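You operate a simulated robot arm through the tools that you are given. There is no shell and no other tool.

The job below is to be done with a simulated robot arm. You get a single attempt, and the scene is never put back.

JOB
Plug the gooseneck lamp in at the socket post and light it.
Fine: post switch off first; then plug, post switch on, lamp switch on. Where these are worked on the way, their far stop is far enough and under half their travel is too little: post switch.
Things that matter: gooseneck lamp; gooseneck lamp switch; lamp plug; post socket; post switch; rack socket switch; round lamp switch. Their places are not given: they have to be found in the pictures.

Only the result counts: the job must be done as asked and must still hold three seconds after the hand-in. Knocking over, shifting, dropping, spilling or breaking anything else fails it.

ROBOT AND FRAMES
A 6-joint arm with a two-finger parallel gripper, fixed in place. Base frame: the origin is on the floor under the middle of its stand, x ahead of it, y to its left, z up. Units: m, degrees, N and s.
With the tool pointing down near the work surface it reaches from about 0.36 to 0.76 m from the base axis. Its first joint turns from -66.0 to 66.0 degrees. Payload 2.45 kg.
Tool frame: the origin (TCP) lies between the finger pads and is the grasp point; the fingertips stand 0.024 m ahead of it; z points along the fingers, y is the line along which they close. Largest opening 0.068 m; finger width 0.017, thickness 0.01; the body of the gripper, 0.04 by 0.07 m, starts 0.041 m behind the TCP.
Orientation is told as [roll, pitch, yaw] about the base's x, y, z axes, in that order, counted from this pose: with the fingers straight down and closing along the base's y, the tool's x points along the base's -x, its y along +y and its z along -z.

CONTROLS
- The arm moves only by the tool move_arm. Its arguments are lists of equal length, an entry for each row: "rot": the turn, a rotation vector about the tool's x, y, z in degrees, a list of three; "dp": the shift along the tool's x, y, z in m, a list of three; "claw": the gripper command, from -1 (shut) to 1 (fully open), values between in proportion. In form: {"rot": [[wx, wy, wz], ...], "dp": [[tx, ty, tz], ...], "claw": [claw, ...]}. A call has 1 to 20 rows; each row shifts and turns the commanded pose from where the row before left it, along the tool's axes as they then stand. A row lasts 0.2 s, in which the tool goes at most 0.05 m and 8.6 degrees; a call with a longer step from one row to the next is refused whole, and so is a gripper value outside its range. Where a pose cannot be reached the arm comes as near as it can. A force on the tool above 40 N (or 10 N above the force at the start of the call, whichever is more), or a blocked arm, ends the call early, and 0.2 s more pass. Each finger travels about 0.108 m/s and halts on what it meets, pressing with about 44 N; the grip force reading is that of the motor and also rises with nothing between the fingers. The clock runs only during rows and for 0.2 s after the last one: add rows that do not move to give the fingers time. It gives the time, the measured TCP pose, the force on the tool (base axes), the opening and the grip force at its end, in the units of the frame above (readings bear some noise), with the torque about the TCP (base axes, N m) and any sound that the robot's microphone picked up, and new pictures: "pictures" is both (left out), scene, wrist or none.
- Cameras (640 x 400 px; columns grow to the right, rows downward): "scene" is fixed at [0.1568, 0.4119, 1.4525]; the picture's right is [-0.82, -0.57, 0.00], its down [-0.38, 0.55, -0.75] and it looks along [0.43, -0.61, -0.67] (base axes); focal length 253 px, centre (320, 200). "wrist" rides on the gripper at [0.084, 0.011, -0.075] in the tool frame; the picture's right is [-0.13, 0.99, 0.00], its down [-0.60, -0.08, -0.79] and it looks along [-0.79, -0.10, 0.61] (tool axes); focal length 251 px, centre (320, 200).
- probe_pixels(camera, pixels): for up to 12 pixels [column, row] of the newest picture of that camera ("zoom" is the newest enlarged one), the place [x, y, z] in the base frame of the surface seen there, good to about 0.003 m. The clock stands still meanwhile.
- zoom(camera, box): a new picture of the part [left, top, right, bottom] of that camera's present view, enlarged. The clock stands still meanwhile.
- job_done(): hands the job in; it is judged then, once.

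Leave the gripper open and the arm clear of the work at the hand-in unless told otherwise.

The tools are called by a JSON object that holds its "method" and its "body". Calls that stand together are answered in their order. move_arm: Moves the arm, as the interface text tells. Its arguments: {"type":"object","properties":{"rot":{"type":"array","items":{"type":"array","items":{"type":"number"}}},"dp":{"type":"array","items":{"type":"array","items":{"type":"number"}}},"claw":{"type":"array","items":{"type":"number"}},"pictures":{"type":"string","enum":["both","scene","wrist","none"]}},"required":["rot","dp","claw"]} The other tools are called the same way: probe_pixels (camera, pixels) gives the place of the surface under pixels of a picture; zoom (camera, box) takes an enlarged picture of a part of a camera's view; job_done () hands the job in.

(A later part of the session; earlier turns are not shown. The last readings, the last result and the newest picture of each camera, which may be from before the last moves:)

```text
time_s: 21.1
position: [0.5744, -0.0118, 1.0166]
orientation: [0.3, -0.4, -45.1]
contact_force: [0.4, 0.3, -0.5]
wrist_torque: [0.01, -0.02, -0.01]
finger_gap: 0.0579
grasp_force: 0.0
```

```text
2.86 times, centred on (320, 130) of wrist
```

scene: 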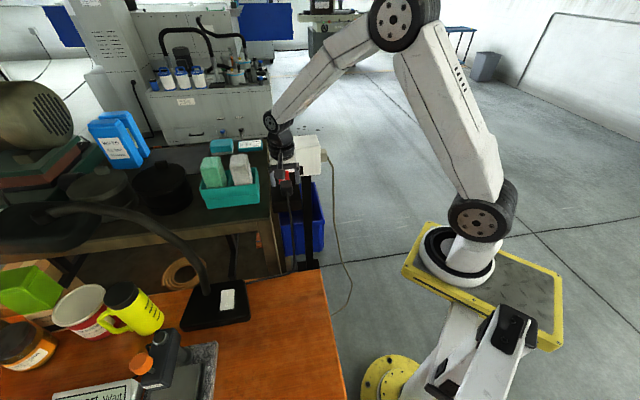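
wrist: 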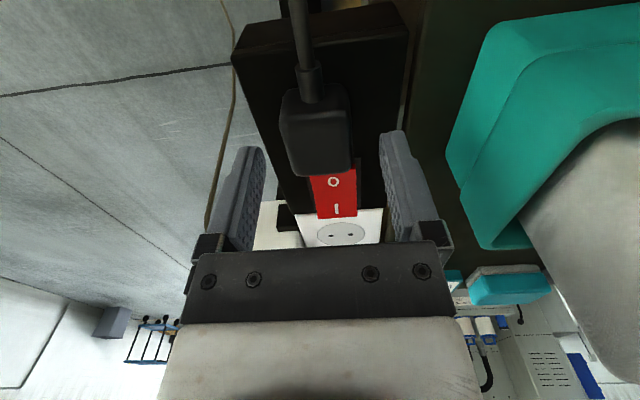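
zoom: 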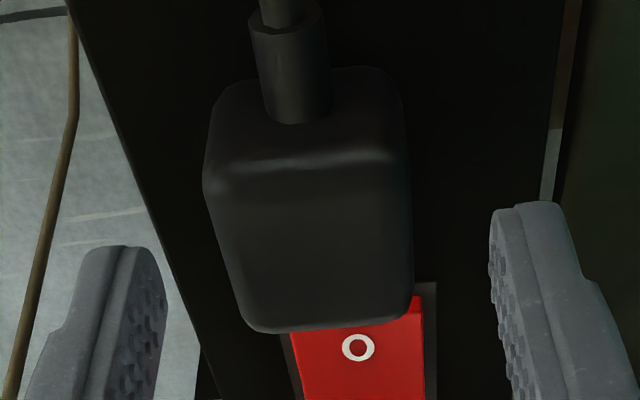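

The tray edge (v≈0.477) is clear by 4 cm, and the TCP is centred over the plug (u=0.4145, v=0.398). I'll go down to z=0.987, straighten the small tilt and close on the plug.

{"method": "move_arm", "body": {"rot": [[0.2, 0.27, 0], [0, 0, 0], [0, 0, 0], [0, 0, 0], [0, 0, 0], [0, 0, 0], [0, 0, 0], [0, 0, 0]], "dp": [[0, 0, 0.01], [0, 0, 0.01], [0, 0, 0.0095], [0, 0, 0], [0, 0, 0], [0, 0, 0], [0, 0, 0], [0, 0, 0]], "claw": [0.7, 0.7, 0.7, 0.7, 0.2, -0.2, -1, -1], "pictures": "both"}}

```text
time_s: 22.9
position: [0.5752, -0.0119, 0.9881]
orientation: [0.0, 0.0, -45.0]
contact_force: [-0.1, -0.9, 0.1]
wrist_torque: [0.0, -0.02, 0.03]
finger_gap: 0.0353
grasp_force: 44.3
```

scene: 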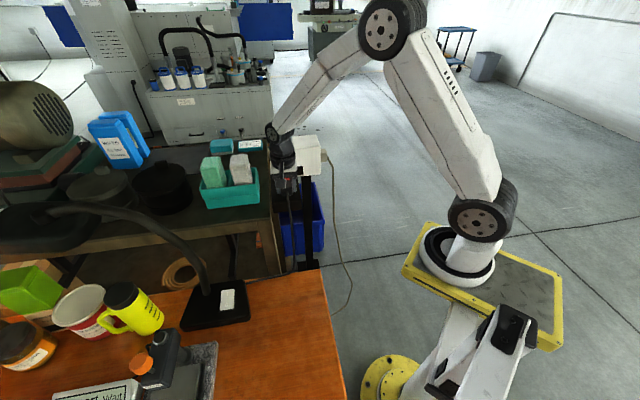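
wrist: 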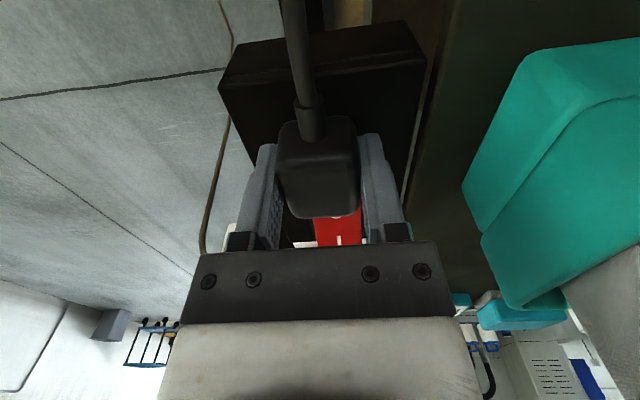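

I have a firm hold on the plug (gap 0.035). I'll lift it slowly and read the force.

{"method": "move_arm", "body": {"rot": [[0, 0, 0], [0, 0, 0], [0, 0, 0], [0, 0, 0], [0, 0, 0], [0, 0, 0], [0, 0, 0], [0, 0, 0]], "dp": [[0, 0, -0.002], [0, 0, -0.004], [0, 0, -0.006], [0, 0, -0.01], [0, 0, -0.01], [0, 0, -0.01], [0, 0, -0.01], [0, 0, 0]], "claw": [-1, -1, -1, -1, -1, -1, -1, -1], "pictures": "both"}}

```text
time_s: 24.7
position: [0.5747, -0.0131, 1.0414]
orientation: [0.0, 0.1, -45.0]
contact_force: [-0.4, 0.2, -0.9]
wrist_torque: [-0.01, -0.01, 0.01]
finger_gap: 0.0353
grasp_force: 44.1
```

scene: 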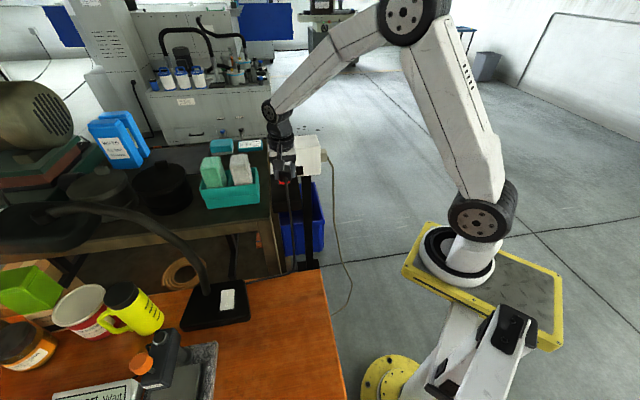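
wrist: 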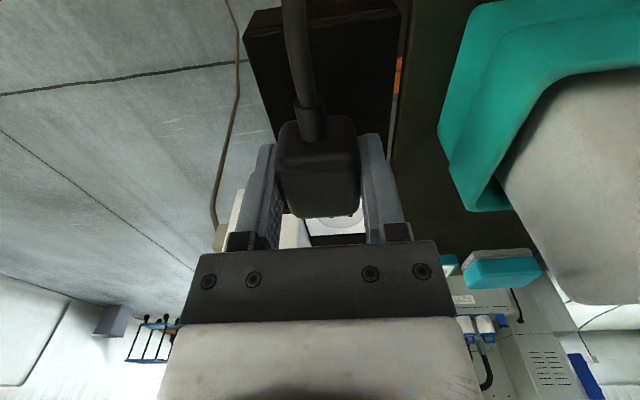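

The plug is lifted and free. I'll zoom the scene camera on the gripper to see the pins.

{"method": "zoom", "body": {"camera": "scene", "box": [256, 120, 336, 200]}}

{"method": "zoom", "body": {"camera": "wrist", "box": [240, 80, 420, 250]}}

{"method": "zoom", "body": {"camera": "scene", "box": [272, 155, 304, 205]}}

```text
5.00 times, centred on (296, 160) of scene
```

zoom: 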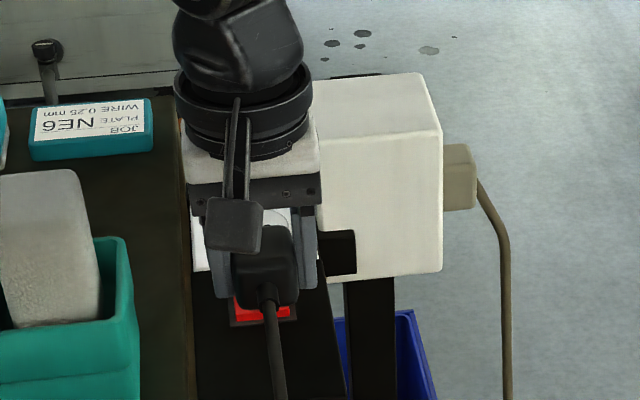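

```text
2.35 times, centred on (330, 165) of wrist
```

zoom: 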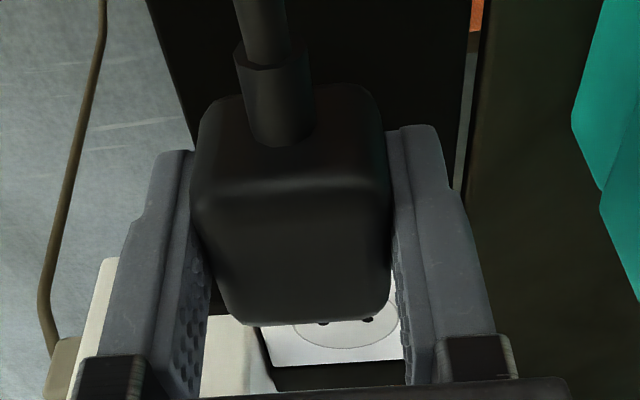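

```text
8.00 times, centred on (288, 180) of scene
```

zoom: 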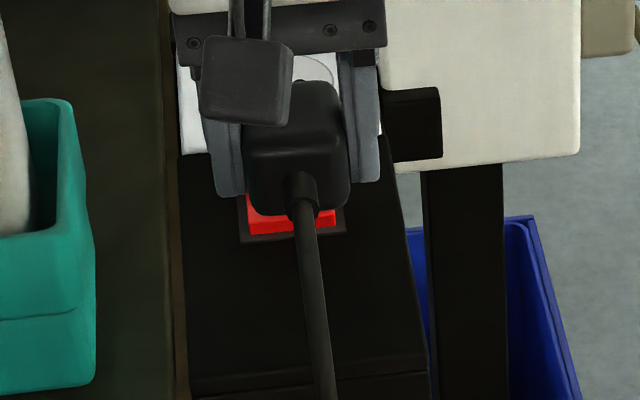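

No pins can be seen from these angles, so I need to know which face they are on. I'll raise the plug and tilt it about the tool's y axis so the scene camera can see its underside.

{"method": "move_arm", "body": {"rot": [[0, 0, 0], [0, 0, 0], [0, 8, 0], [0, 8, 0], [0, 8, 0], [0, 8, 0], [0, 8, 0], [0, 0, 0]], "dp": [[0, 0, -0.03], [0, 0, -0.03], [0, 0, 0], [0, 0, 0], [0, 0, 0], [0, 0, 0], [0, 0, 0], [0, 0, 0]], "claw": [-1, -1, -1, -1, -1, -1, -1, -1], "pictures": "both"}}

{"method": "zoom", "body": {"camera": "scene", "box": [256, 100, 320, 180]}}

```text
time_s: 26.5
position: [0.5739, -0.0134, 1.1003]
orientation: [0.1, 40.2, -45.0]
contact_force: [-0.4, 0.5, -0.3]
wrist_torque: [0.0, 0.01, -0.04]
finger_gap: 0.0353
grasp_force: 44.1
```

scene: 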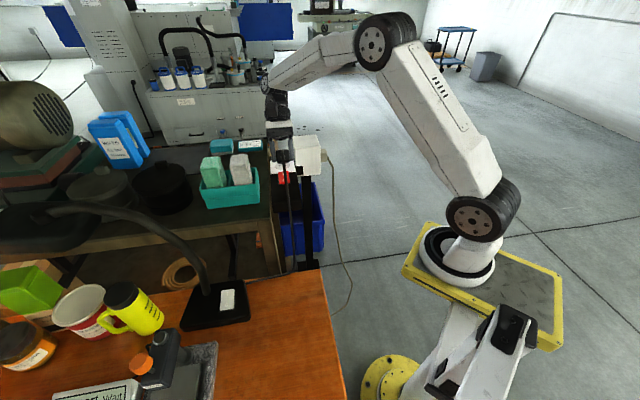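
wrist: 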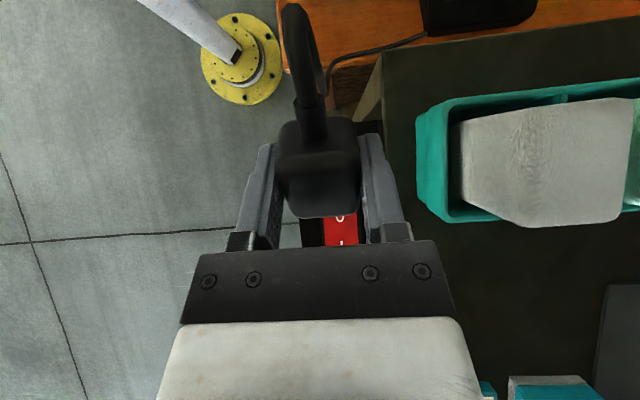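

```text
5.00 times, centred on (288, 140) of scene
```

zoom: 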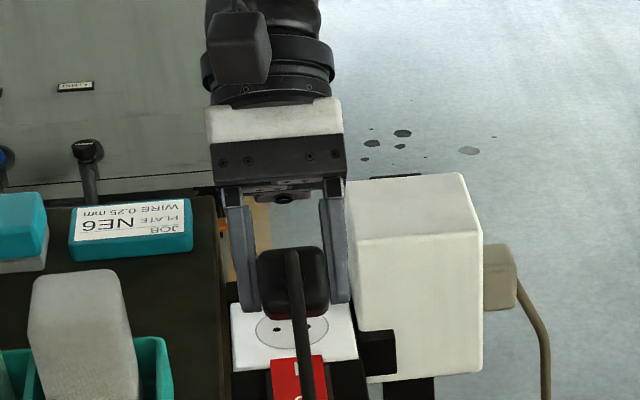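

{"method": "zoom", "body": {"camera": "scene", "box": [276, 140, 308, 170]}}

{"method": "probe_pixels", "body": {"camera": "zoom", "pixels": [[180, 160], [340, 160], [180, 220], [340, 220], [260, 240], [180, 290], [340, 290], [260, 130]]}}

```text
13.33 times, centred on (292, 155) of scene
```

zoom: 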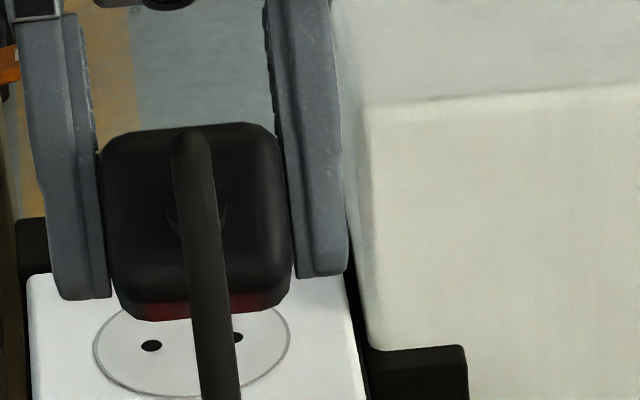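

```text
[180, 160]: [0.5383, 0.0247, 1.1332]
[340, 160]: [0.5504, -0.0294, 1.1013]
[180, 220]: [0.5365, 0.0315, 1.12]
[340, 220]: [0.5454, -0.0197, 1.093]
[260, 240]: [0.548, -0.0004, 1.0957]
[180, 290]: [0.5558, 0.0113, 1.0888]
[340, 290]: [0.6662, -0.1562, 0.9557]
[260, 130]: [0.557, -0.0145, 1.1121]
```

No pins show on the underside, so they are probably on the face opposite the cord (toward +u). I'll tilt the other way, to about -80°, so that face turns up toward the scene camera.

{"method": "move_arm", "body": {"rot": [[0, -8, 0], [0, -8, 0], [0, -8, 0], [0, -8, 0], [0, -8, 0], [0, -8, 0], [0, -8, 0], [0, -8, 0], [0, -8, 0], [0, -8, 0], [0, -8, 0], [0, -8, 0], [0, -8, 0], [0, -8, 0], [0, -8, 0], [0, 0, 0]], "dp": [[0, 0, 0], [0, 0, 0], [0, 0, 0], [0, 0, 0], [0, 0, 0], [0, 0, -0.02], [0, 0, -0.02], [0, 0, 0], [0, 0, 0], [0, 0, 0], [0, 0, 0], [0, 0, 0], [0, 0, 0], [0, 0, 0], [0, 0, 0], [0, 0, 0]], "claw": [-1, -1, -1, -1, -1, -1, -1, -1, -1, -1, -1, -1, -1, -1, -1, -1], "pictures": "both"}}

{"method": "zoom", "body": {"camera": "scene", "box": [250, 100, 330, 180]}}

```text
time_s: 29.9
position: [0.5715, -0.008, 1.1404]
orientation: [-0.1, -80.1, -44.9]
contact_force: [-0.4, -0.4, -0.8]
wrist_torque: [0.0, -0.01, 0.01]
finger_gap: 0.0351
grasp_force: 44.6
```

scene: 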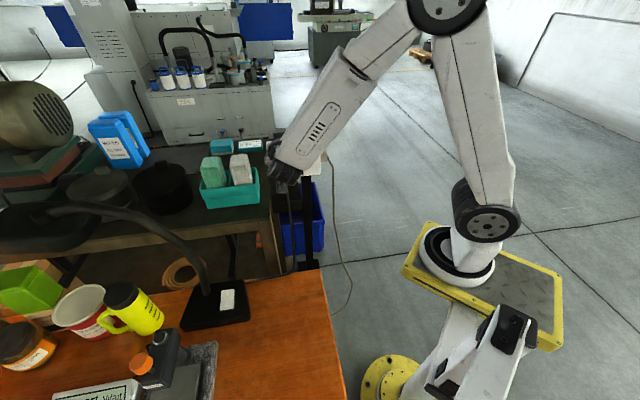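
wrist: 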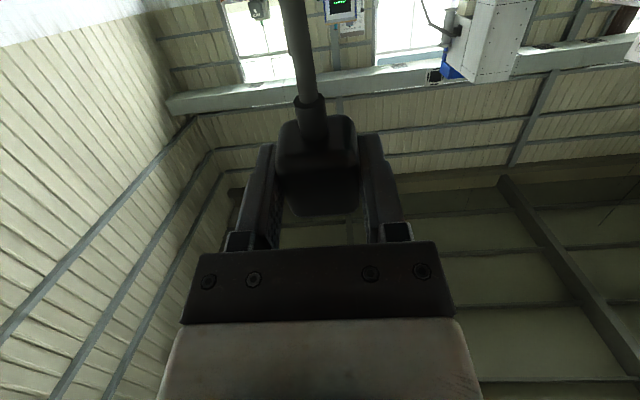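

```text
5.00 times, centred on (290, 140) of scene
```

zoom: 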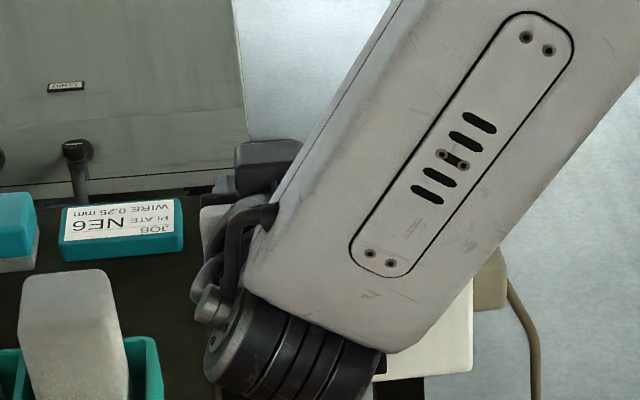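

The arm blocks the view in this pose. I'll turn about the vertical so the gripper points toward +x+y, which lets the scene camera see the plug's upward face from the side.

{"method": "move_arm", "body": {"rot": [[-8.37, 0, -1.48], [-8.37, 0, -1.48], [-8.37, 0, -1.48], [-8.37, 0, -1.48], [-8.37, 0, -1.48], [-8.37, 0, -1.48], [-8.37, 0, -1.48], [-8.37, 0, -1.48], [-8.37, 0, -1.48], [0, 0, 0]], "dp": [[0, 0, 0], [0, 0, 0], [0, 0, 0], [0, 0, 0], [0, 0, 0], [0, 0, 0], [0, 0, 0], [0, 0, 0], [0, 0, 0], [0, 0, 0]], "claw": [-1, -1, -1, -1, -1, -1, -1, -1, -1, -1], "pictures": "scene"}}

{"method": "zoom", "body": {"camera": "scene", "box": [240, 90, 336, 150]}}

```text
time_s: 32.1
position: [0.454, 0.2683, 1.1576]
orientation: [3.4, -79.7, 26.7]
contact_force: [-0.6, 0.0, -0.2]
wrist_torque: [0.02, 0.02, -0.01]
finger_gap: 0.0354
grasp_force: 44.2
out of reach, approached as far as the arm can: row 5, 6, 7, 8, 9
```

scene: 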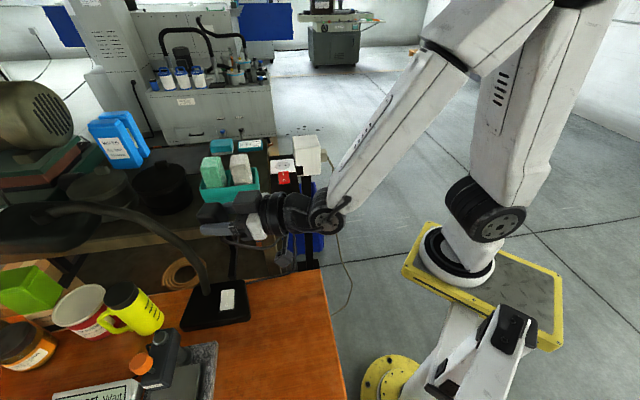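

```text
6.67 times, centred on (288, 120) of scene
```

zoom: 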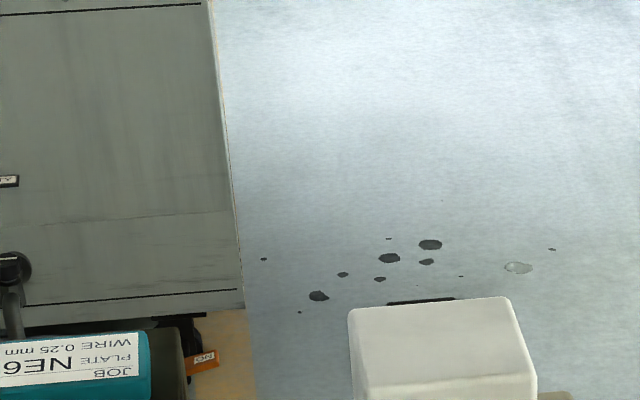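

The reach limit pulled the tool over to about (0.454,0.268,1.158), but nothing was touched. The gripper is now visible at (215,225), so I'll zoom in there.

{"method": "zoom", "body": {"camera": "scene", "box": [180, 180, 276, 250]}}

{"method": "zoom", "body": {"camera": "scene", "box": [192, 195, 240, 245]}}

```text
5.71 times, centred on (228, 215) of scene
```

zoom: 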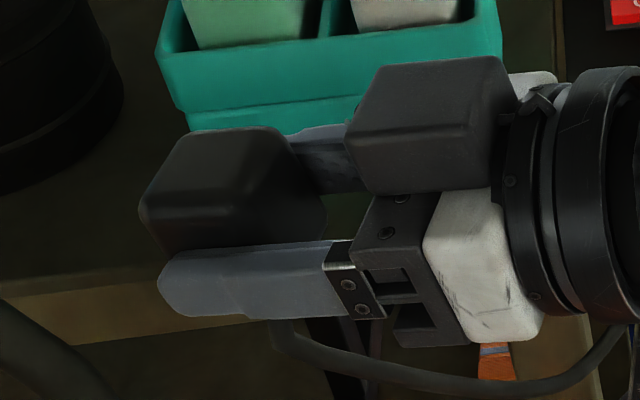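

```text
8.00 times, centred on (216, 220) of scene
```

zoom: 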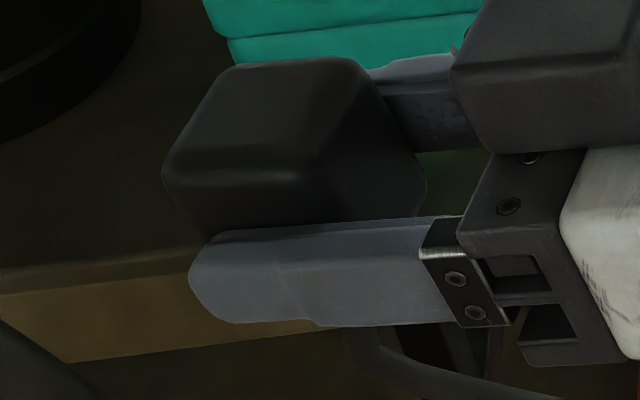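

No pins show on the plug's upward face either, just a plain block. I'll return to vertical and yaw -45°, then look at the underside more directly from closer in.

{"method": "move_arm", "body": {"rot": [[3.4, 0, 0], [0, 7.97, 0], [0, 7.97, 0], [0, 7.97, 0], [0, 7.97, 0], [0, 7.97, 0], [0, 7.97, 0], [0, 7.97, 0], [0, 7.97, 0], [0, 7.97, 0], [0, 7.97, 0], [0, 0, 7.97], [0, 0, 7.97], [0, 0, 7.97], [0, 0, 7.97], [0, 0, 7.97], [0, 0, 7.97], [0, 0, 7.97], [0, 0, 7.97], [0, 0, 7.97]], "dp": [[0, 0, 0], [0, 0, 0], [0, 0, 0], [0, 0, 0], [0, 0, 0], [0, 0, 0], [0, 0, 0], [0, 0, 0], [0, 0, 0], [0, 0, 0], [0, 0, 0], [0, 0, 0], [0, 0, 0], [0, 0, 0], [0, 0, 0], [0, 0, 0], [0, 0, 0], [0, 0, 0], [0, 0, 0], [0, 0, 0]], "claw": [-1, -1, -1, -1, -1, -1, -1, -1, -1, -1, -1, -1, -1, -1, -1, -1, -1, -1, -1, -1], "pictures": "both"}}

{"method": "zoom", "body": {"camera": "scene", "box": [190, 180, 270, 260]}}

```text
time_s: 36.3
position: [0.4588, 0.2632, 1.1578]
orientation: [5.1, -3.5, -45.1]
contact_force: [-0.5, -0.8, -1.4]
wrist_torque: [0.02, -0.02, 0.01]
finger_gap: 0.0352
grasp_force: 43.6
out of reach, approached as far as the arm can: row 6
```

scene: 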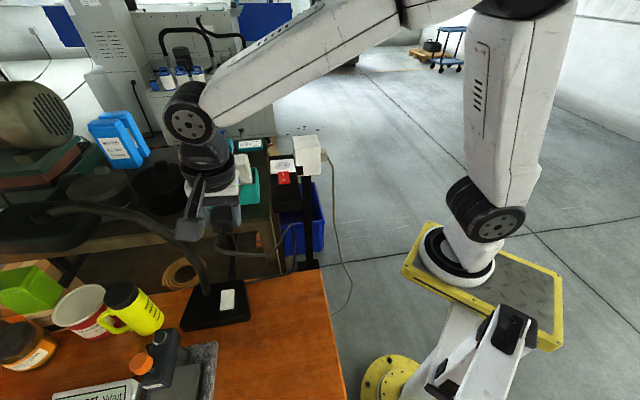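
wrist: 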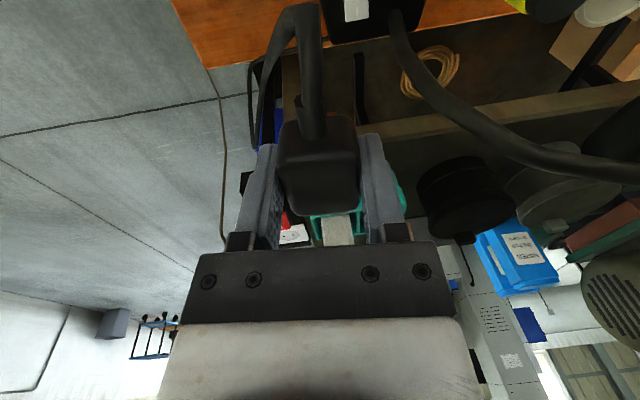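

```text
5.00 times, centred on (230, 220) of scene
```

zoom: 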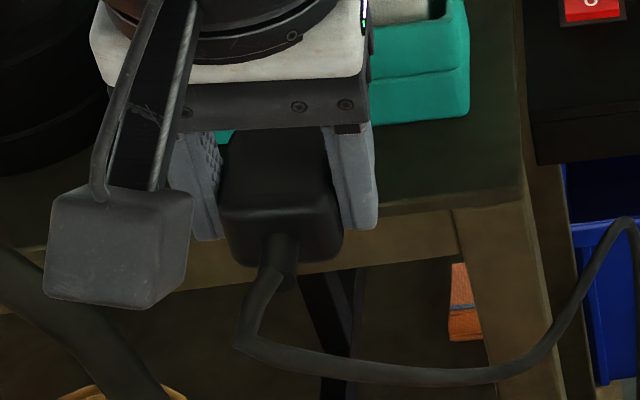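

I'll straighten the tool, move back to about (0.45,0.05,1.15), and tilt +56° about tool y to show the underside to the scene camera.

{"method": "move_arm", "body": {"rot": [[5.1, 3.5, 0], [0, 0, 0], [0, 0, 0], [0, 0, 0], [0, 0, 0], [0, 0, 0], [0, 8, 0], [0, 8, 0], [0, 8, 0], [0, 8, 0], [0, 8, 0], [0, 8, 0], [0, 8, 0], [0, 0, 0]], "dp": [[0, 0, 0], [-0.0283, -0.031, 0], [-0.0283, -0.031, 0], [-0.0283, -0.031, 0], [-0.0283, -0.031, 0], [-0.0283, -0.031, 0], [0, 0, 0], [0, 0, 0], [0, 0, 0], [0, 0, 0], [0, 0, 0], [0, 0, 0], [0, 0, 0], [0, 0, 0]], "claw": [-1, -1, -1, -1, -1, -1, -1, -1, -1, -1, -1, -1, -1, -1], "pictures": "both"}}

{"method": "zoom", "body": {"camera": "scene", "box": [240, 120, 336, 200]}}

```text
time_s: 39.3
position: [0.4488, 0.0525, 1.1583]
orientation: [0.1, 56.0, -44.8]
contact_force: [-0.1, -0.2, -0.4]
wrist_torque: [0.01, 0.02, -0.01]
finger_gap: 0.0353
grasp_force: 44.4
```

scene: 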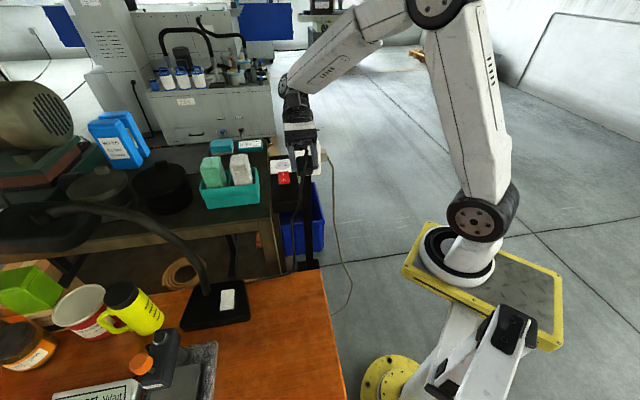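
wrist: 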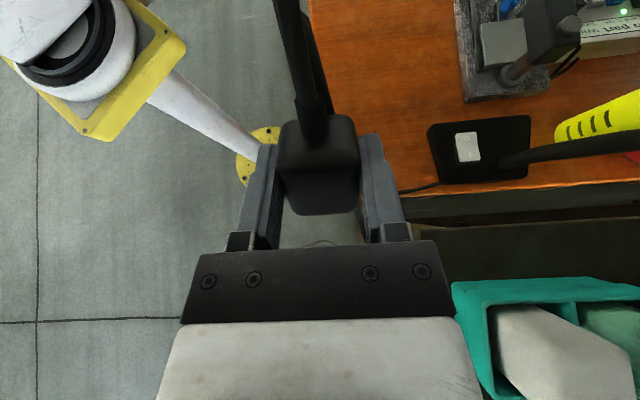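

```text
5.00 times, centred on (288, 160) of scene
```

zoom: 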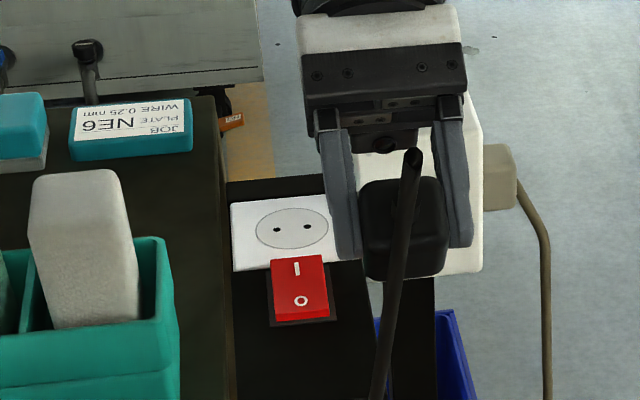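

The panel where the plug stood is bare, with no holes. I'll zoom closely on the plug's underside.

{"method": "zoom", "body": {"camera": "scene", "box": [294, 145, 338, 180]}}

{"method": "zoom", "body": {"camera": "wrist", "box": [230, 80, 420, 260]}}

```text
11.43 times, centred on (316, 162) of scene
```

zoom: 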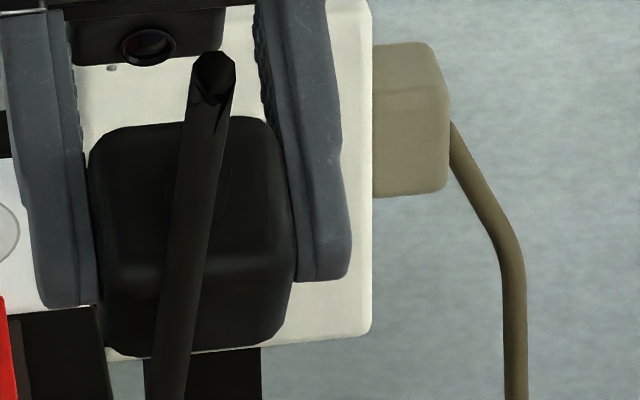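

```text
2.22 times, centred on (325, 170) of wrist
```

zoom: 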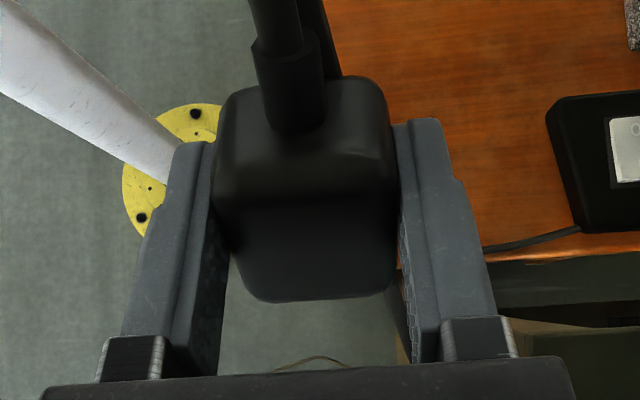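

The plug shows no pins on any face. It stood on the panel bottom-down with its cord sideways, so it is probably an angled plug that seats bottom-down. I'll straighten the tool and carry it, in its original orientation, to above the socket at u=0.5675, v=0.4005, z≈1.06.

{"method": "move_arm", "body": {"rot": [[0, -8, 0], [0, -8, 0], [0, -8, 0], [0, -8, 0], [0, -8, 0], [0, -8, 0], [0, -8, 0], [0, 0, 0], [0, 0, 0], [0, 0, 0], [0, 0, 0], [0, 0, 0], [0, 0, 0], [0, 0, 0], [0, 0, 0]], "dp": [[0, 0, 0], [0, 0, 0], [0, 0, 0], [0, 0, 0], [0, 0, 0], [0, 0, 0], [0, 0, 0], [-0.041, 0.0066, 0.014], [-0.041, 0.0066, 0.014], [-0.041, 0.0066, 0.014], [-0.041, 0.0066, 0.014], [-0.041, 0.0066, 0.014], [-0.041, 0.0066, 0.014], [-0.041, 0.0066, 0.014], [0, 0, 0]], "claw": [-1, -1, -1, -1, -1, -1, -1, -1, -1, -1, -1, -1, -1, -1, -1], "pictures": "both"}}

{"method": "zoom", "body": {"camera": "scene", "box": [250, 110, 330, 190]}}

```text
time_s: 42.5
position: [0.6869, -0.1172, 1.0572]
orientation: [0.0, 0.1, -44.8]
contact_force: [0.4, -0.4, 0.0]
wrist_torque: [0.0, -0.02, -0.01]
finger_gap: 0.0354
grasp_force: 44.3
```

scene: 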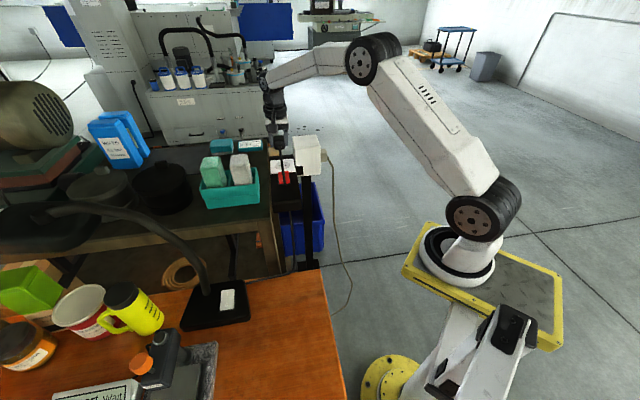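
wrist: 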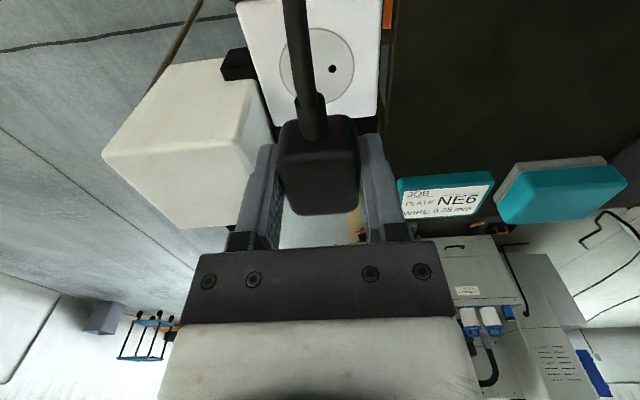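

```text
5.00 times, centred on (290, 150) of scene
```

zoom: 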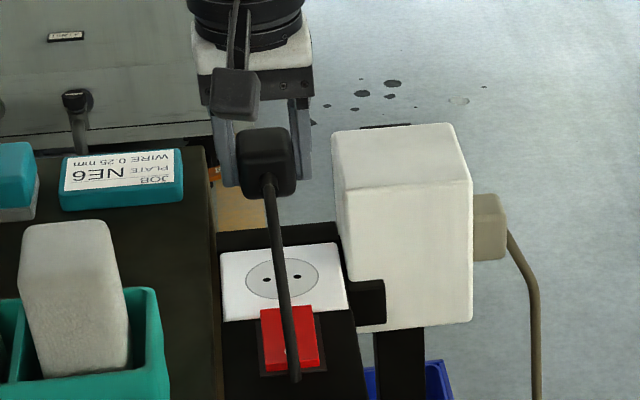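

The cord seems to stop near zoom (295,380). I'll look at where it goes and get a clear view of the plug's underside from here.

{"method": "zoom", "body": {"camera": "scene", "box": [256, 165, 336, 245]}}

{"method": "zoom", "body": {"camera": "scene", "box": [278, 125, 318, 165]}}

{"method": "probe_pixels", "body": {"camera": "scene", "pixels": [[279, 150], [281, 160], [283, 170], [284, 180], [285, 184], [279, 141], [283, 138]]}}

```text
5.00 times, centred on (296, 205) of scene
```

zoom: 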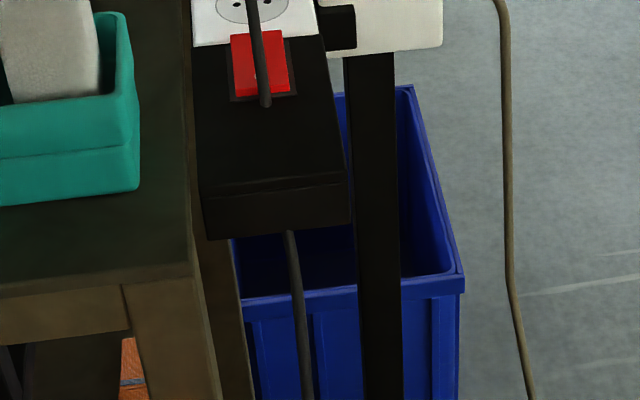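

```text
10.00 times, centred on (298, 145) of scene
```

zoom: 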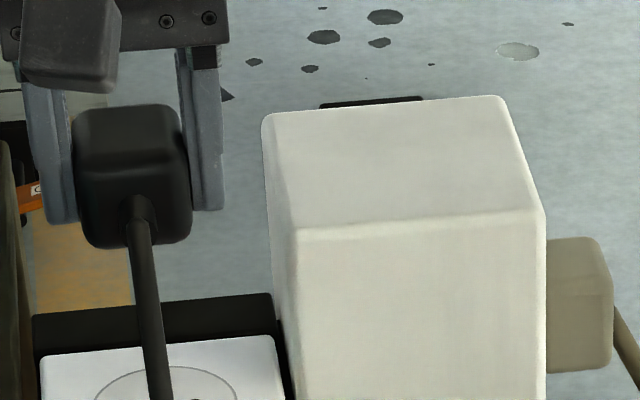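

```text
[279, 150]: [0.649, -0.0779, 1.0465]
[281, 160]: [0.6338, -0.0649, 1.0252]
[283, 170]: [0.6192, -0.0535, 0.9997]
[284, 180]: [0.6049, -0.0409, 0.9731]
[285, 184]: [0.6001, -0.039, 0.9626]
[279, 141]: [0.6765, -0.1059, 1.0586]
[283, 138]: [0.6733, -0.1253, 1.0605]
```

The cord passes straight through the panel, so it is only a visual lead and won't get in the way. I'll lower the plug over the socket to about 10 mm above and check alignment.

{"method": "move_arm", "body": {"rot": [[0, 0, 0], [0, 0, 0], [0, 0, 0], [0, 0, 0]], "dp": [[0, -0.002, 0.02], [0, 0, 0.02], [0, 0, 0.017], [0, 0, 0]], "claw": [-1, -1, -1, -1], "pictures": "both"}}

{"method": "zoom", "body": {"camera": "scene", "box": [264, 130, 304, 180]}}

{"method": "zoom", "body": {"camera": "wrist", "box": [220, 20, 420, 240]}}

```text
time_s: 43.5
position: [0.6831, -0.1176, 1.0031]
orientation: [0.0, -0.1, -44.8]
contact_force: [0.0, 0.3, -1.5]
wrist_torque: [-0.01, 0.02, 0.01]
finger_gap: 0.0352
grasp_force: 43.5
```

scene: 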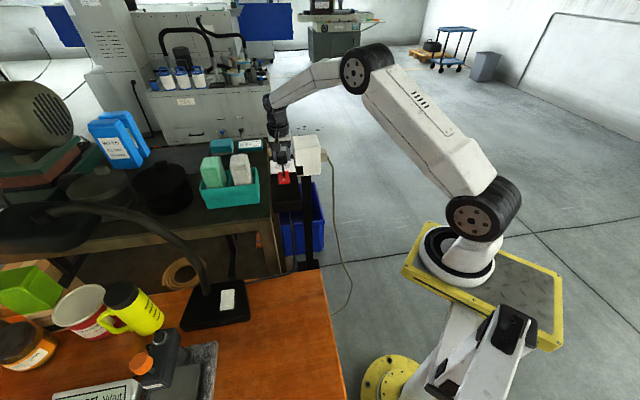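
wrist: 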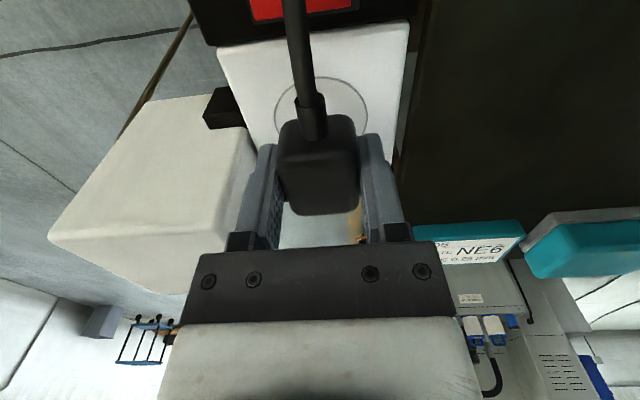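

```text
8.00 times, centred on (284, 155) of scene
```

zoom: 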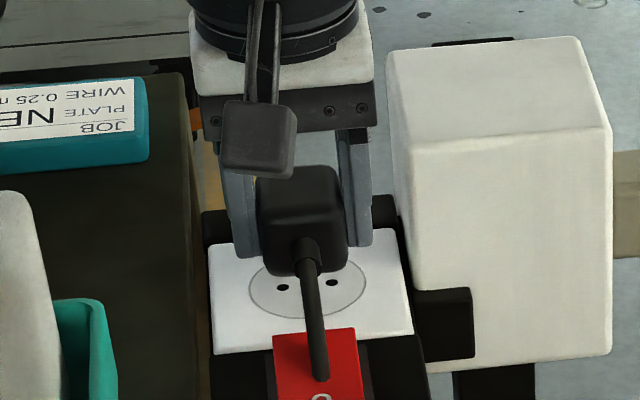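

```text
1.82 times, centred on (320, 130) of wrist
```

zoom: 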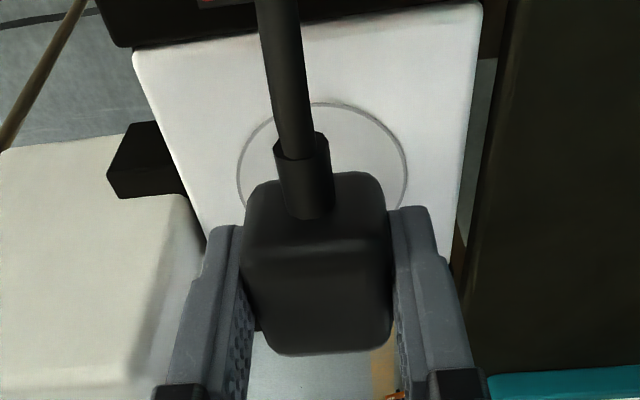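

The plug hangs about 13 mm above the plate. I'll probe the socket's ring and plate edges in this view to fix the socket centre relative to the tool.

{"method": "probe_pixels", "body": {"camera": "zoom", "pixels": [[322, 103], [238, 172], [406, 172], [270, 118], [375, 118], [137, 52], [478, 8], [452, 270], [204, 240], [320, 225], [318, 350], [318, 260]]}}

{"method": "zoom", "body": {"camera": "scene", "box": [270, 145, 302, 175]}}

{"method": "probe_pixels", "body": {"camera": "zoom", "pixels": [[190, 215], [275, 250], [370, 200], [230, 298], [360, 270], [265, 320], [110, 160], [120, 340], [470, 310], [230, 215], [315, 205]]}}

```text
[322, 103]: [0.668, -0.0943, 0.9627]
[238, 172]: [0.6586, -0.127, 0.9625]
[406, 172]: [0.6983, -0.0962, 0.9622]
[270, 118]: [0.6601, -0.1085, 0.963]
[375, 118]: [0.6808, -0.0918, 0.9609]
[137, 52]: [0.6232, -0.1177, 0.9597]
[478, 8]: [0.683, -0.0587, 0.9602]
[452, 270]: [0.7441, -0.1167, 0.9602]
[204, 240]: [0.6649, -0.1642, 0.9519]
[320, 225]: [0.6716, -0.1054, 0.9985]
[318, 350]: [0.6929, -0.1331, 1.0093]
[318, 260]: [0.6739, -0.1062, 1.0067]
```

```text
13.33 times, centred on (286, 160) of scene
```

zoom: 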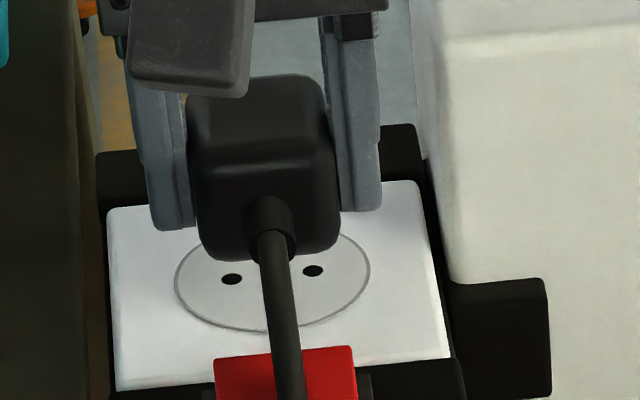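

```text
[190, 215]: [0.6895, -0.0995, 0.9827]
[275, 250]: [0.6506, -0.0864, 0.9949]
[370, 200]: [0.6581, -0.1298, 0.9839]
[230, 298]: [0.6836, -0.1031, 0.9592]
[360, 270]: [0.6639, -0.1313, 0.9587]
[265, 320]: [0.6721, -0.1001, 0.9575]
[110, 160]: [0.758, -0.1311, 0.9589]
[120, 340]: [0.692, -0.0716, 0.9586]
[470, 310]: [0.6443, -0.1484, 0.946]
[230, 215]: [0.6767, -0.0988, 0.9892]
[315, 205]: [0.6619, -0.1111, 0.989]
```

Combining the estimates, the socket centre is about u=0.565, v=0.400, and the plug is about 2 mm too far along +u. I'll correct by that and lower gently into contact, watching force and sound.

{"method": "move_arm", "body": {"rot": [[0, 0, 0], [0, 0, 0], [0, 0, 0], [0, 0, 0], [0, 0, 0], [0, 0, 0], [0, 0, 0], [0, 0, 0]], "dp": [[0.002, 0, 0.003], [0, 0, 0.003], [0, 0, 0.002], [0, 0, 0.002], [0, 0, 0.0015], [0, 0, 0.0015], [0, 0, 0.0015], [0, 0, 0]], "claw": [-1, -1, -1, -1, -1, -1, -1, -1], "pictures": "scene"}}

{"method": "zoom", "body": {"camera": "scene", "box": [270, 145, 302, 175]}}

```text
time_s: 45.3
position: [0.6828, -0.1171, 0.9897]
orientation: [0.2, -0.1, -44.8]
contact_force: [-0.3, 0.0, 2.1]
wrist_torque: [0.0, 0.06, 0.02]
finger_gap: 0.0353
grasp_force: 44.2
```

scene: 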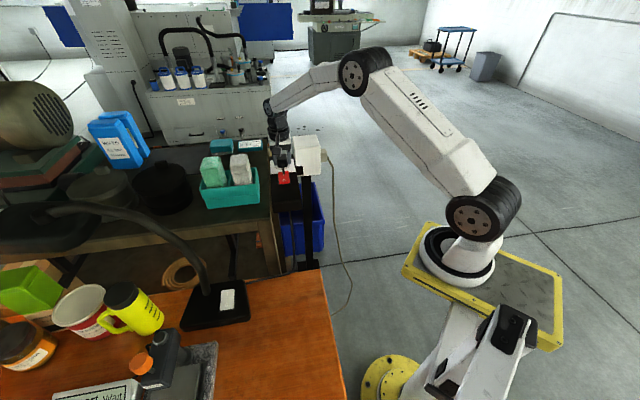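

```text
13.33 times, centred on (286, 160) of scene
```

zoom: 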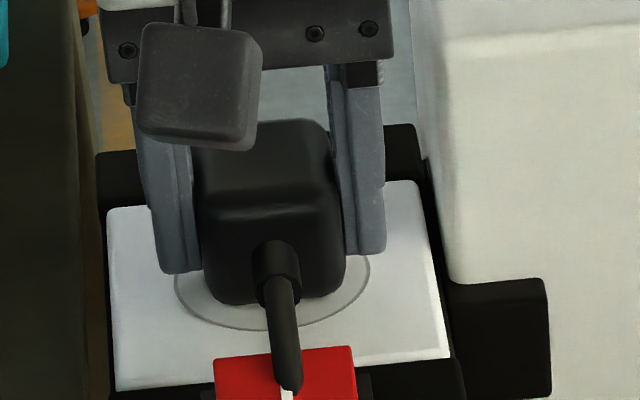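

The plug rests on the plate (about 2 N). I'll press down a bit more to see whether it seats or clicks.

{"method": "move_arm", "body": {"rot": [[0, 0, 0], [0, 0, 0], [0, 0, 0], [0, 0, 0]], "dp": [[0, 0, 0.001], [0, 0, 0.001], [0, 0, 0.001], [0, 0, 0]], "claw": [-1, -1, -1, -1], "pictures": "none"}}

```text
time_s: 46.3
position: [0.6837, -0.1172, 0.9898]
orientation: [0.2, -0.2, -44.9]
contact_force: [-9.5, 3.6, 31.3]
wrist_torque: [0.41, 0.72, 0.09]
finger_gap: 0.0352
grasp_force: 43.8
```

The plug takes 31 N flat against the plate with no click and no sinking in. To see whether it is held at all, I'll lift a few millimetres and read the force.

{"method": "move_arm", "body": {"rot": [[0, 0, 0], [0, 0, 0], [0, 0, 0]], "dp": [[0, 0, -0.002], [0, 0, -0.002], [0, 0, -0.001]], "claw": [-1, -1, -1], "pictures": "scene"}}

{"method": "zoom", "body": {"camera": "scene", "box": [270, 145, 302, 175]}}

{"method": "zoom", "body": {"camera": "scene", "box": [292, 130, 340, 180]}}

```text
time_s: 47.1
position: [0.6811, -0.118, 0.9897]
orientation: [-0.1, 0.1, -44.8]
contact_force: [0.6, -0.3, 0.8]
wrist_torque: [0.03, -0.05, 0.0]
finger_gap: 0.0354
grasp_force: 44.4
```

scene: 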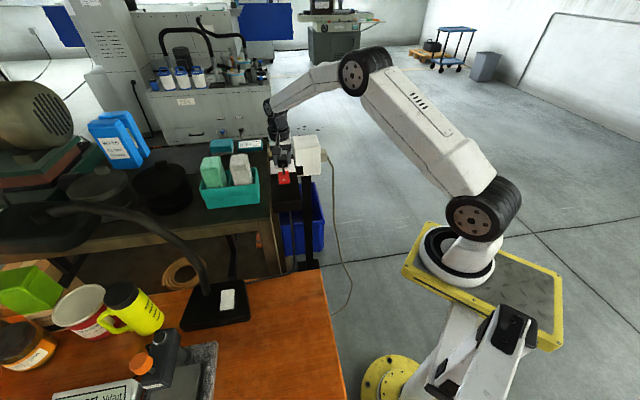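

```text
13.33 times, centred on (286, 160) of scene
```

zoom: 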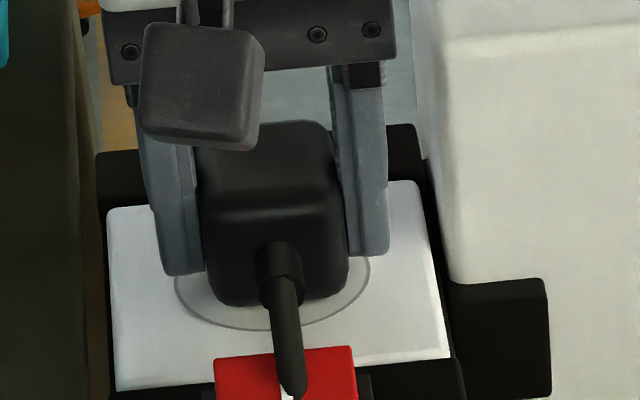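

```text
8.00 times, centred on (316, 155) of scene
```

zoom: 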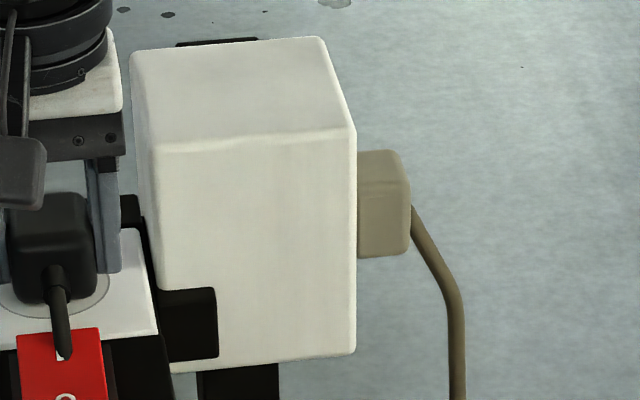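

The plug isn't held at all in this orientation. The beige plug on the cube has its cord opposite its mating face, so this plug probably mates on the face opposite its cord. I'll lift away, back off along the panel, and turn the tool half round so that face looks at the scene camera for a close inspection.

{"method": "move_arm", "body": {"rot": [[0, 0, 0], [0, 0, 0], [0, 0, 0], [0, 0, 0], [0, 0, 0], [0, 0, 0], [0, 0, 0], [0, 0, 0], [0, 0, -8.5], [0, 0, -8.5], [0, 0, -8.5], [0, 0, -8.5], [0, 0, -8.5], [0, 0, -8.5], [0, 0, -8.5], [0, 0, -8.5], [0, 0, -8.5], [0, 0, -8.5], [0, 0, -8.5], [0, 0, -8.5]], "dp": [[0, 0, -0.02], [0, 0, -0.03], [0, 0, -0.03], [0, 0, -0.03], [0.039, 0, 0], [0.039, 0, 0], [0.039, 0, 0], [0.039, 0, 0], [0, 0, 0], [0, 0, 0], [0, 0, 0], [0, 0, 0], [0, 0, 0], [0, 0, 0], [0, 0, 0], [0, 0, 0], [0, 0, 0], [0, 0, 0], [0, 0, 0], [0, 0, 0]], "claw": [-1, -1, -1, -1, -1, -1, -1, -1, -1, -1, -1, -1, -1, -1, -1, -1, -1, -1, -1, -1], "pictures": "none"}}

{"method": "move_arm", "body": {"rot": [[0, 0, -8.5], [0, 0, -8.5], [0, 0, -8.5], [0, 0, -8.5], [0, 0, -8.5], [0, 0, 0]], "dp": [[0, 0, 0], [0, 0, 0], [0, 0, 0], [0, 0, 0], [0, 0, 0], [0, 0, 0]], "claw": [-1, -1, -1, -1, -1, -1], "pictures": "both"}}

```text
time_s: 51.3
position: [0.5716, -0.0073, 1.0999]
orientation: [-0.1, 0.0, 57.4]
contact_force: [1.2, 0.5, 0.3]
wrist_torque: [0.01, 0.01, -0.01]
finger_gap: 0.0354
grasp_force: 44.1
```

```text
time_s: 52.7
position: [0.5719, -0.0065, 1.1007]
orientation: [0.0, 0.0, 99.8]
contact_force: [0.0, 0.4, -0.4]
wrist_torque: [0.02, 0.01, 0.02]
finger_gap: 0.0354
grasp_force: 43.9
```

scene: 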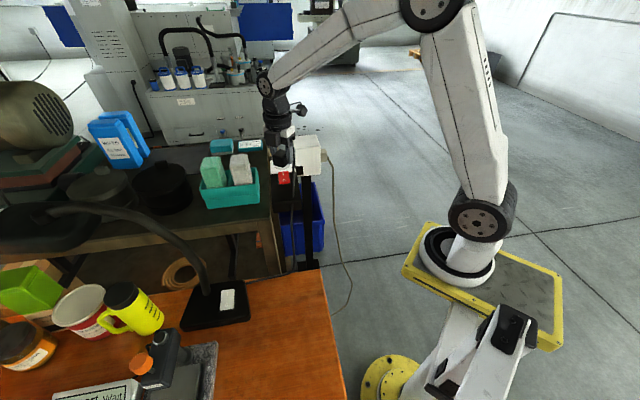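
wrist: 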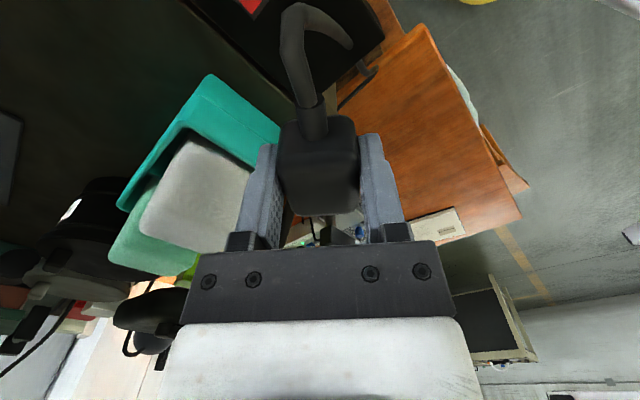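

The face opposite the cord should now look toward the scene camera. I'll zoom in strongly.

{"method": "zoom", "body": {"camera": "scene", "box": [256, 120, 316, 190]}}

{"method": "zoom", "body": {"camera": "scene", "box": [268, 145, 296, 172]}}

```text
5.71 times, centred on (286, 155) of scene
```

zoom: 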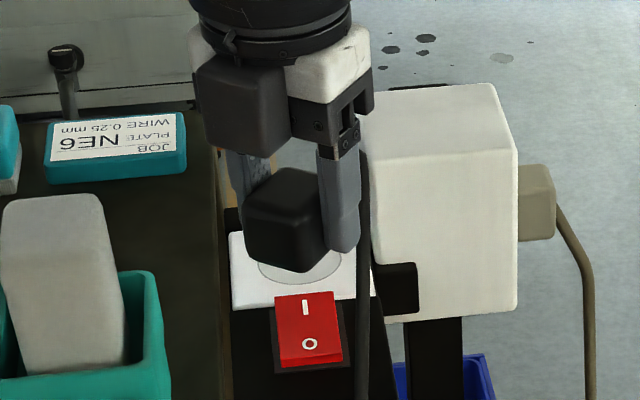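

```text
14.81 times, centred on (282, 158) of scene
```

zoom: 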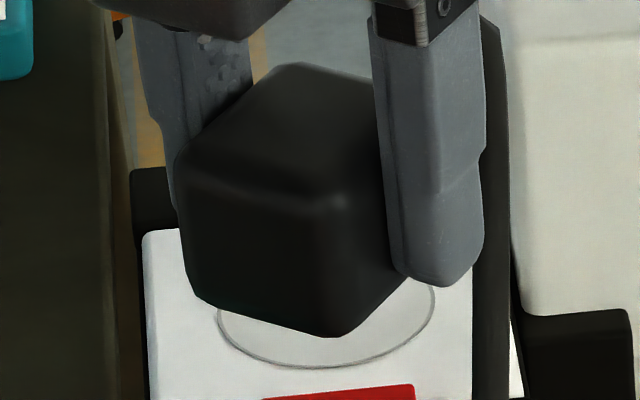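

This face is plain too, with no pins modelled anywhere. I'll try the straight-plug orientation (cord up, opposite face down). The plan is to stand the plug on the clear end of the panel with the gripper horizontal, release it, then regrasp from above. First I rotate to yaw 135° and tilt the tool to horizontal, pointing along +u.

{"method": "move_arm", "body": {"rot": [[0, 0, -8.5], [0, 0, -8.5], [0, 0, -8.5], [0, 0, -8.5], [0, 0, -1.2], [0, 8.2, 0], [0, 8.2, 0], [0, 8.2, 0], [0, 8.2, 0], [0, 8.2, 0], [0, 8.2, 0], [0, 8.2, 0], [0, 8.2, 0], [0, 8.2, 0], [0, 8.2, 0], [0, 8, 0], [0, 0, 0]], "dp": [[0, 0, 0], [0, 0, 0], [0, 0, 0], [0, 0, 0], [0, 0, 0], [0, 0, 0], [0, 0, 0], [0, 0, 0], [0, 0, 0], [0, 0, 0], [0, 0, 0], [0, 0, 0], [0, 0, 0], [0, 0, 0], [0, 0, 0], [0, 0, 0], [0, 0, 0]], "claw": [-1, -1, -1, -1, -1, -1, -1, -1, -1, -1, -1, -1, -1, -1, -1, -1, -1], "pictures": "both"}}

```text
time_s: 56.3
position: [0.5717, -0.0071, 1.1014]
orientation: [-164.2, 89.7, -29.2]
contact_force: [-0.2, 0.6, -0.4]
wrist_torque: [0.02, 0.04, 0.01]
finger_gap: 0.0355
grasp_force: 44.0
```

scene: 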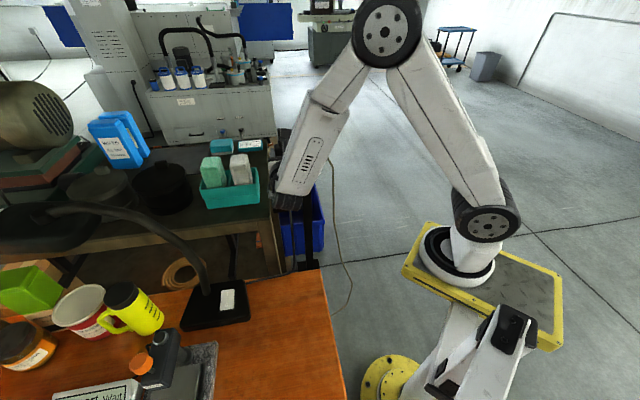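
wrist: 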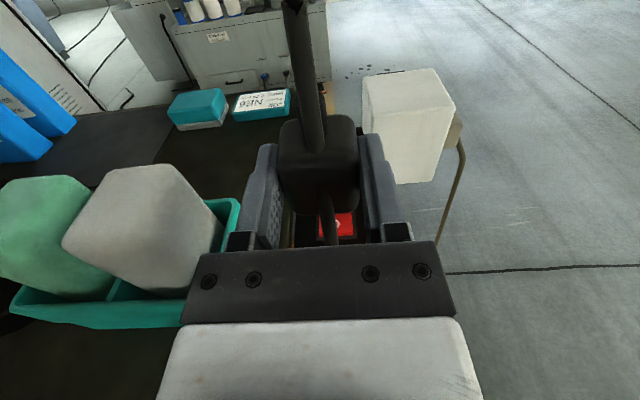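

The tool is now horizontal with the plug's cord up. Before lowering I check the dark bench's edge and corner near the gripper's path using scene probes.

{"method": "probe_pixels", "body": {"camera": "scene", "pixels": [[255, 205], [262, 210], [266, 205], [262, 195], [255, 225], [266, 218], [245, 195], [230, 205], [200, 215], [258, 185], [270, 240], [250, 215]]}}

{"method": "zoom", "body": {"camera": "scene", "box": [210, 150, 340, 290]}}

```text
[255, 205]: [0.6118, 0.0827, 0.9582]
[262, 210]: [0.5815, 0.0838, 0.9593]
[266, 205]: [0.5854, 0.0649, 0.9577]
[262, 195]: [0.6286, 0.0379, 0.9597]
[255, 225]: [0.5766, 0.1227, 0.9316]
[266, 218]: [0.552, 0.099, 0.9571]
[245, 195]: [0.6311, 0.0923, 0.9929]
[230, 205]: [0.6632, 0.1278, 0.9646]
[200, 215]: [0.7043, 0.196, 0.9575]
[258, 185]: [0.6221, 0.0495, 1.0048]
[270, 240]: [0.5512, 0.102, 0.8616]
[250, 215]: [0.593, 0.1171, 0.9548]
```

```text
2.86 times, centred on (275, 220) of scene
```

zoom: 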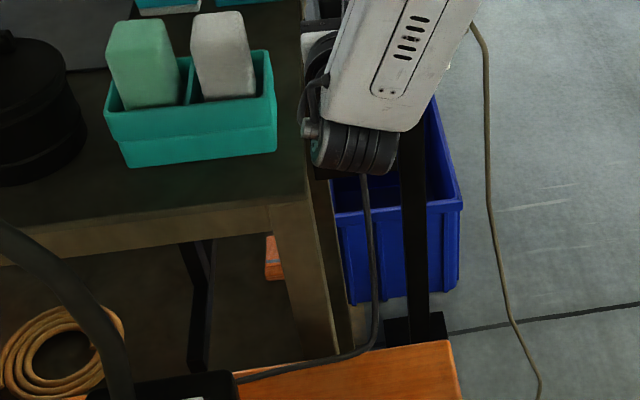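

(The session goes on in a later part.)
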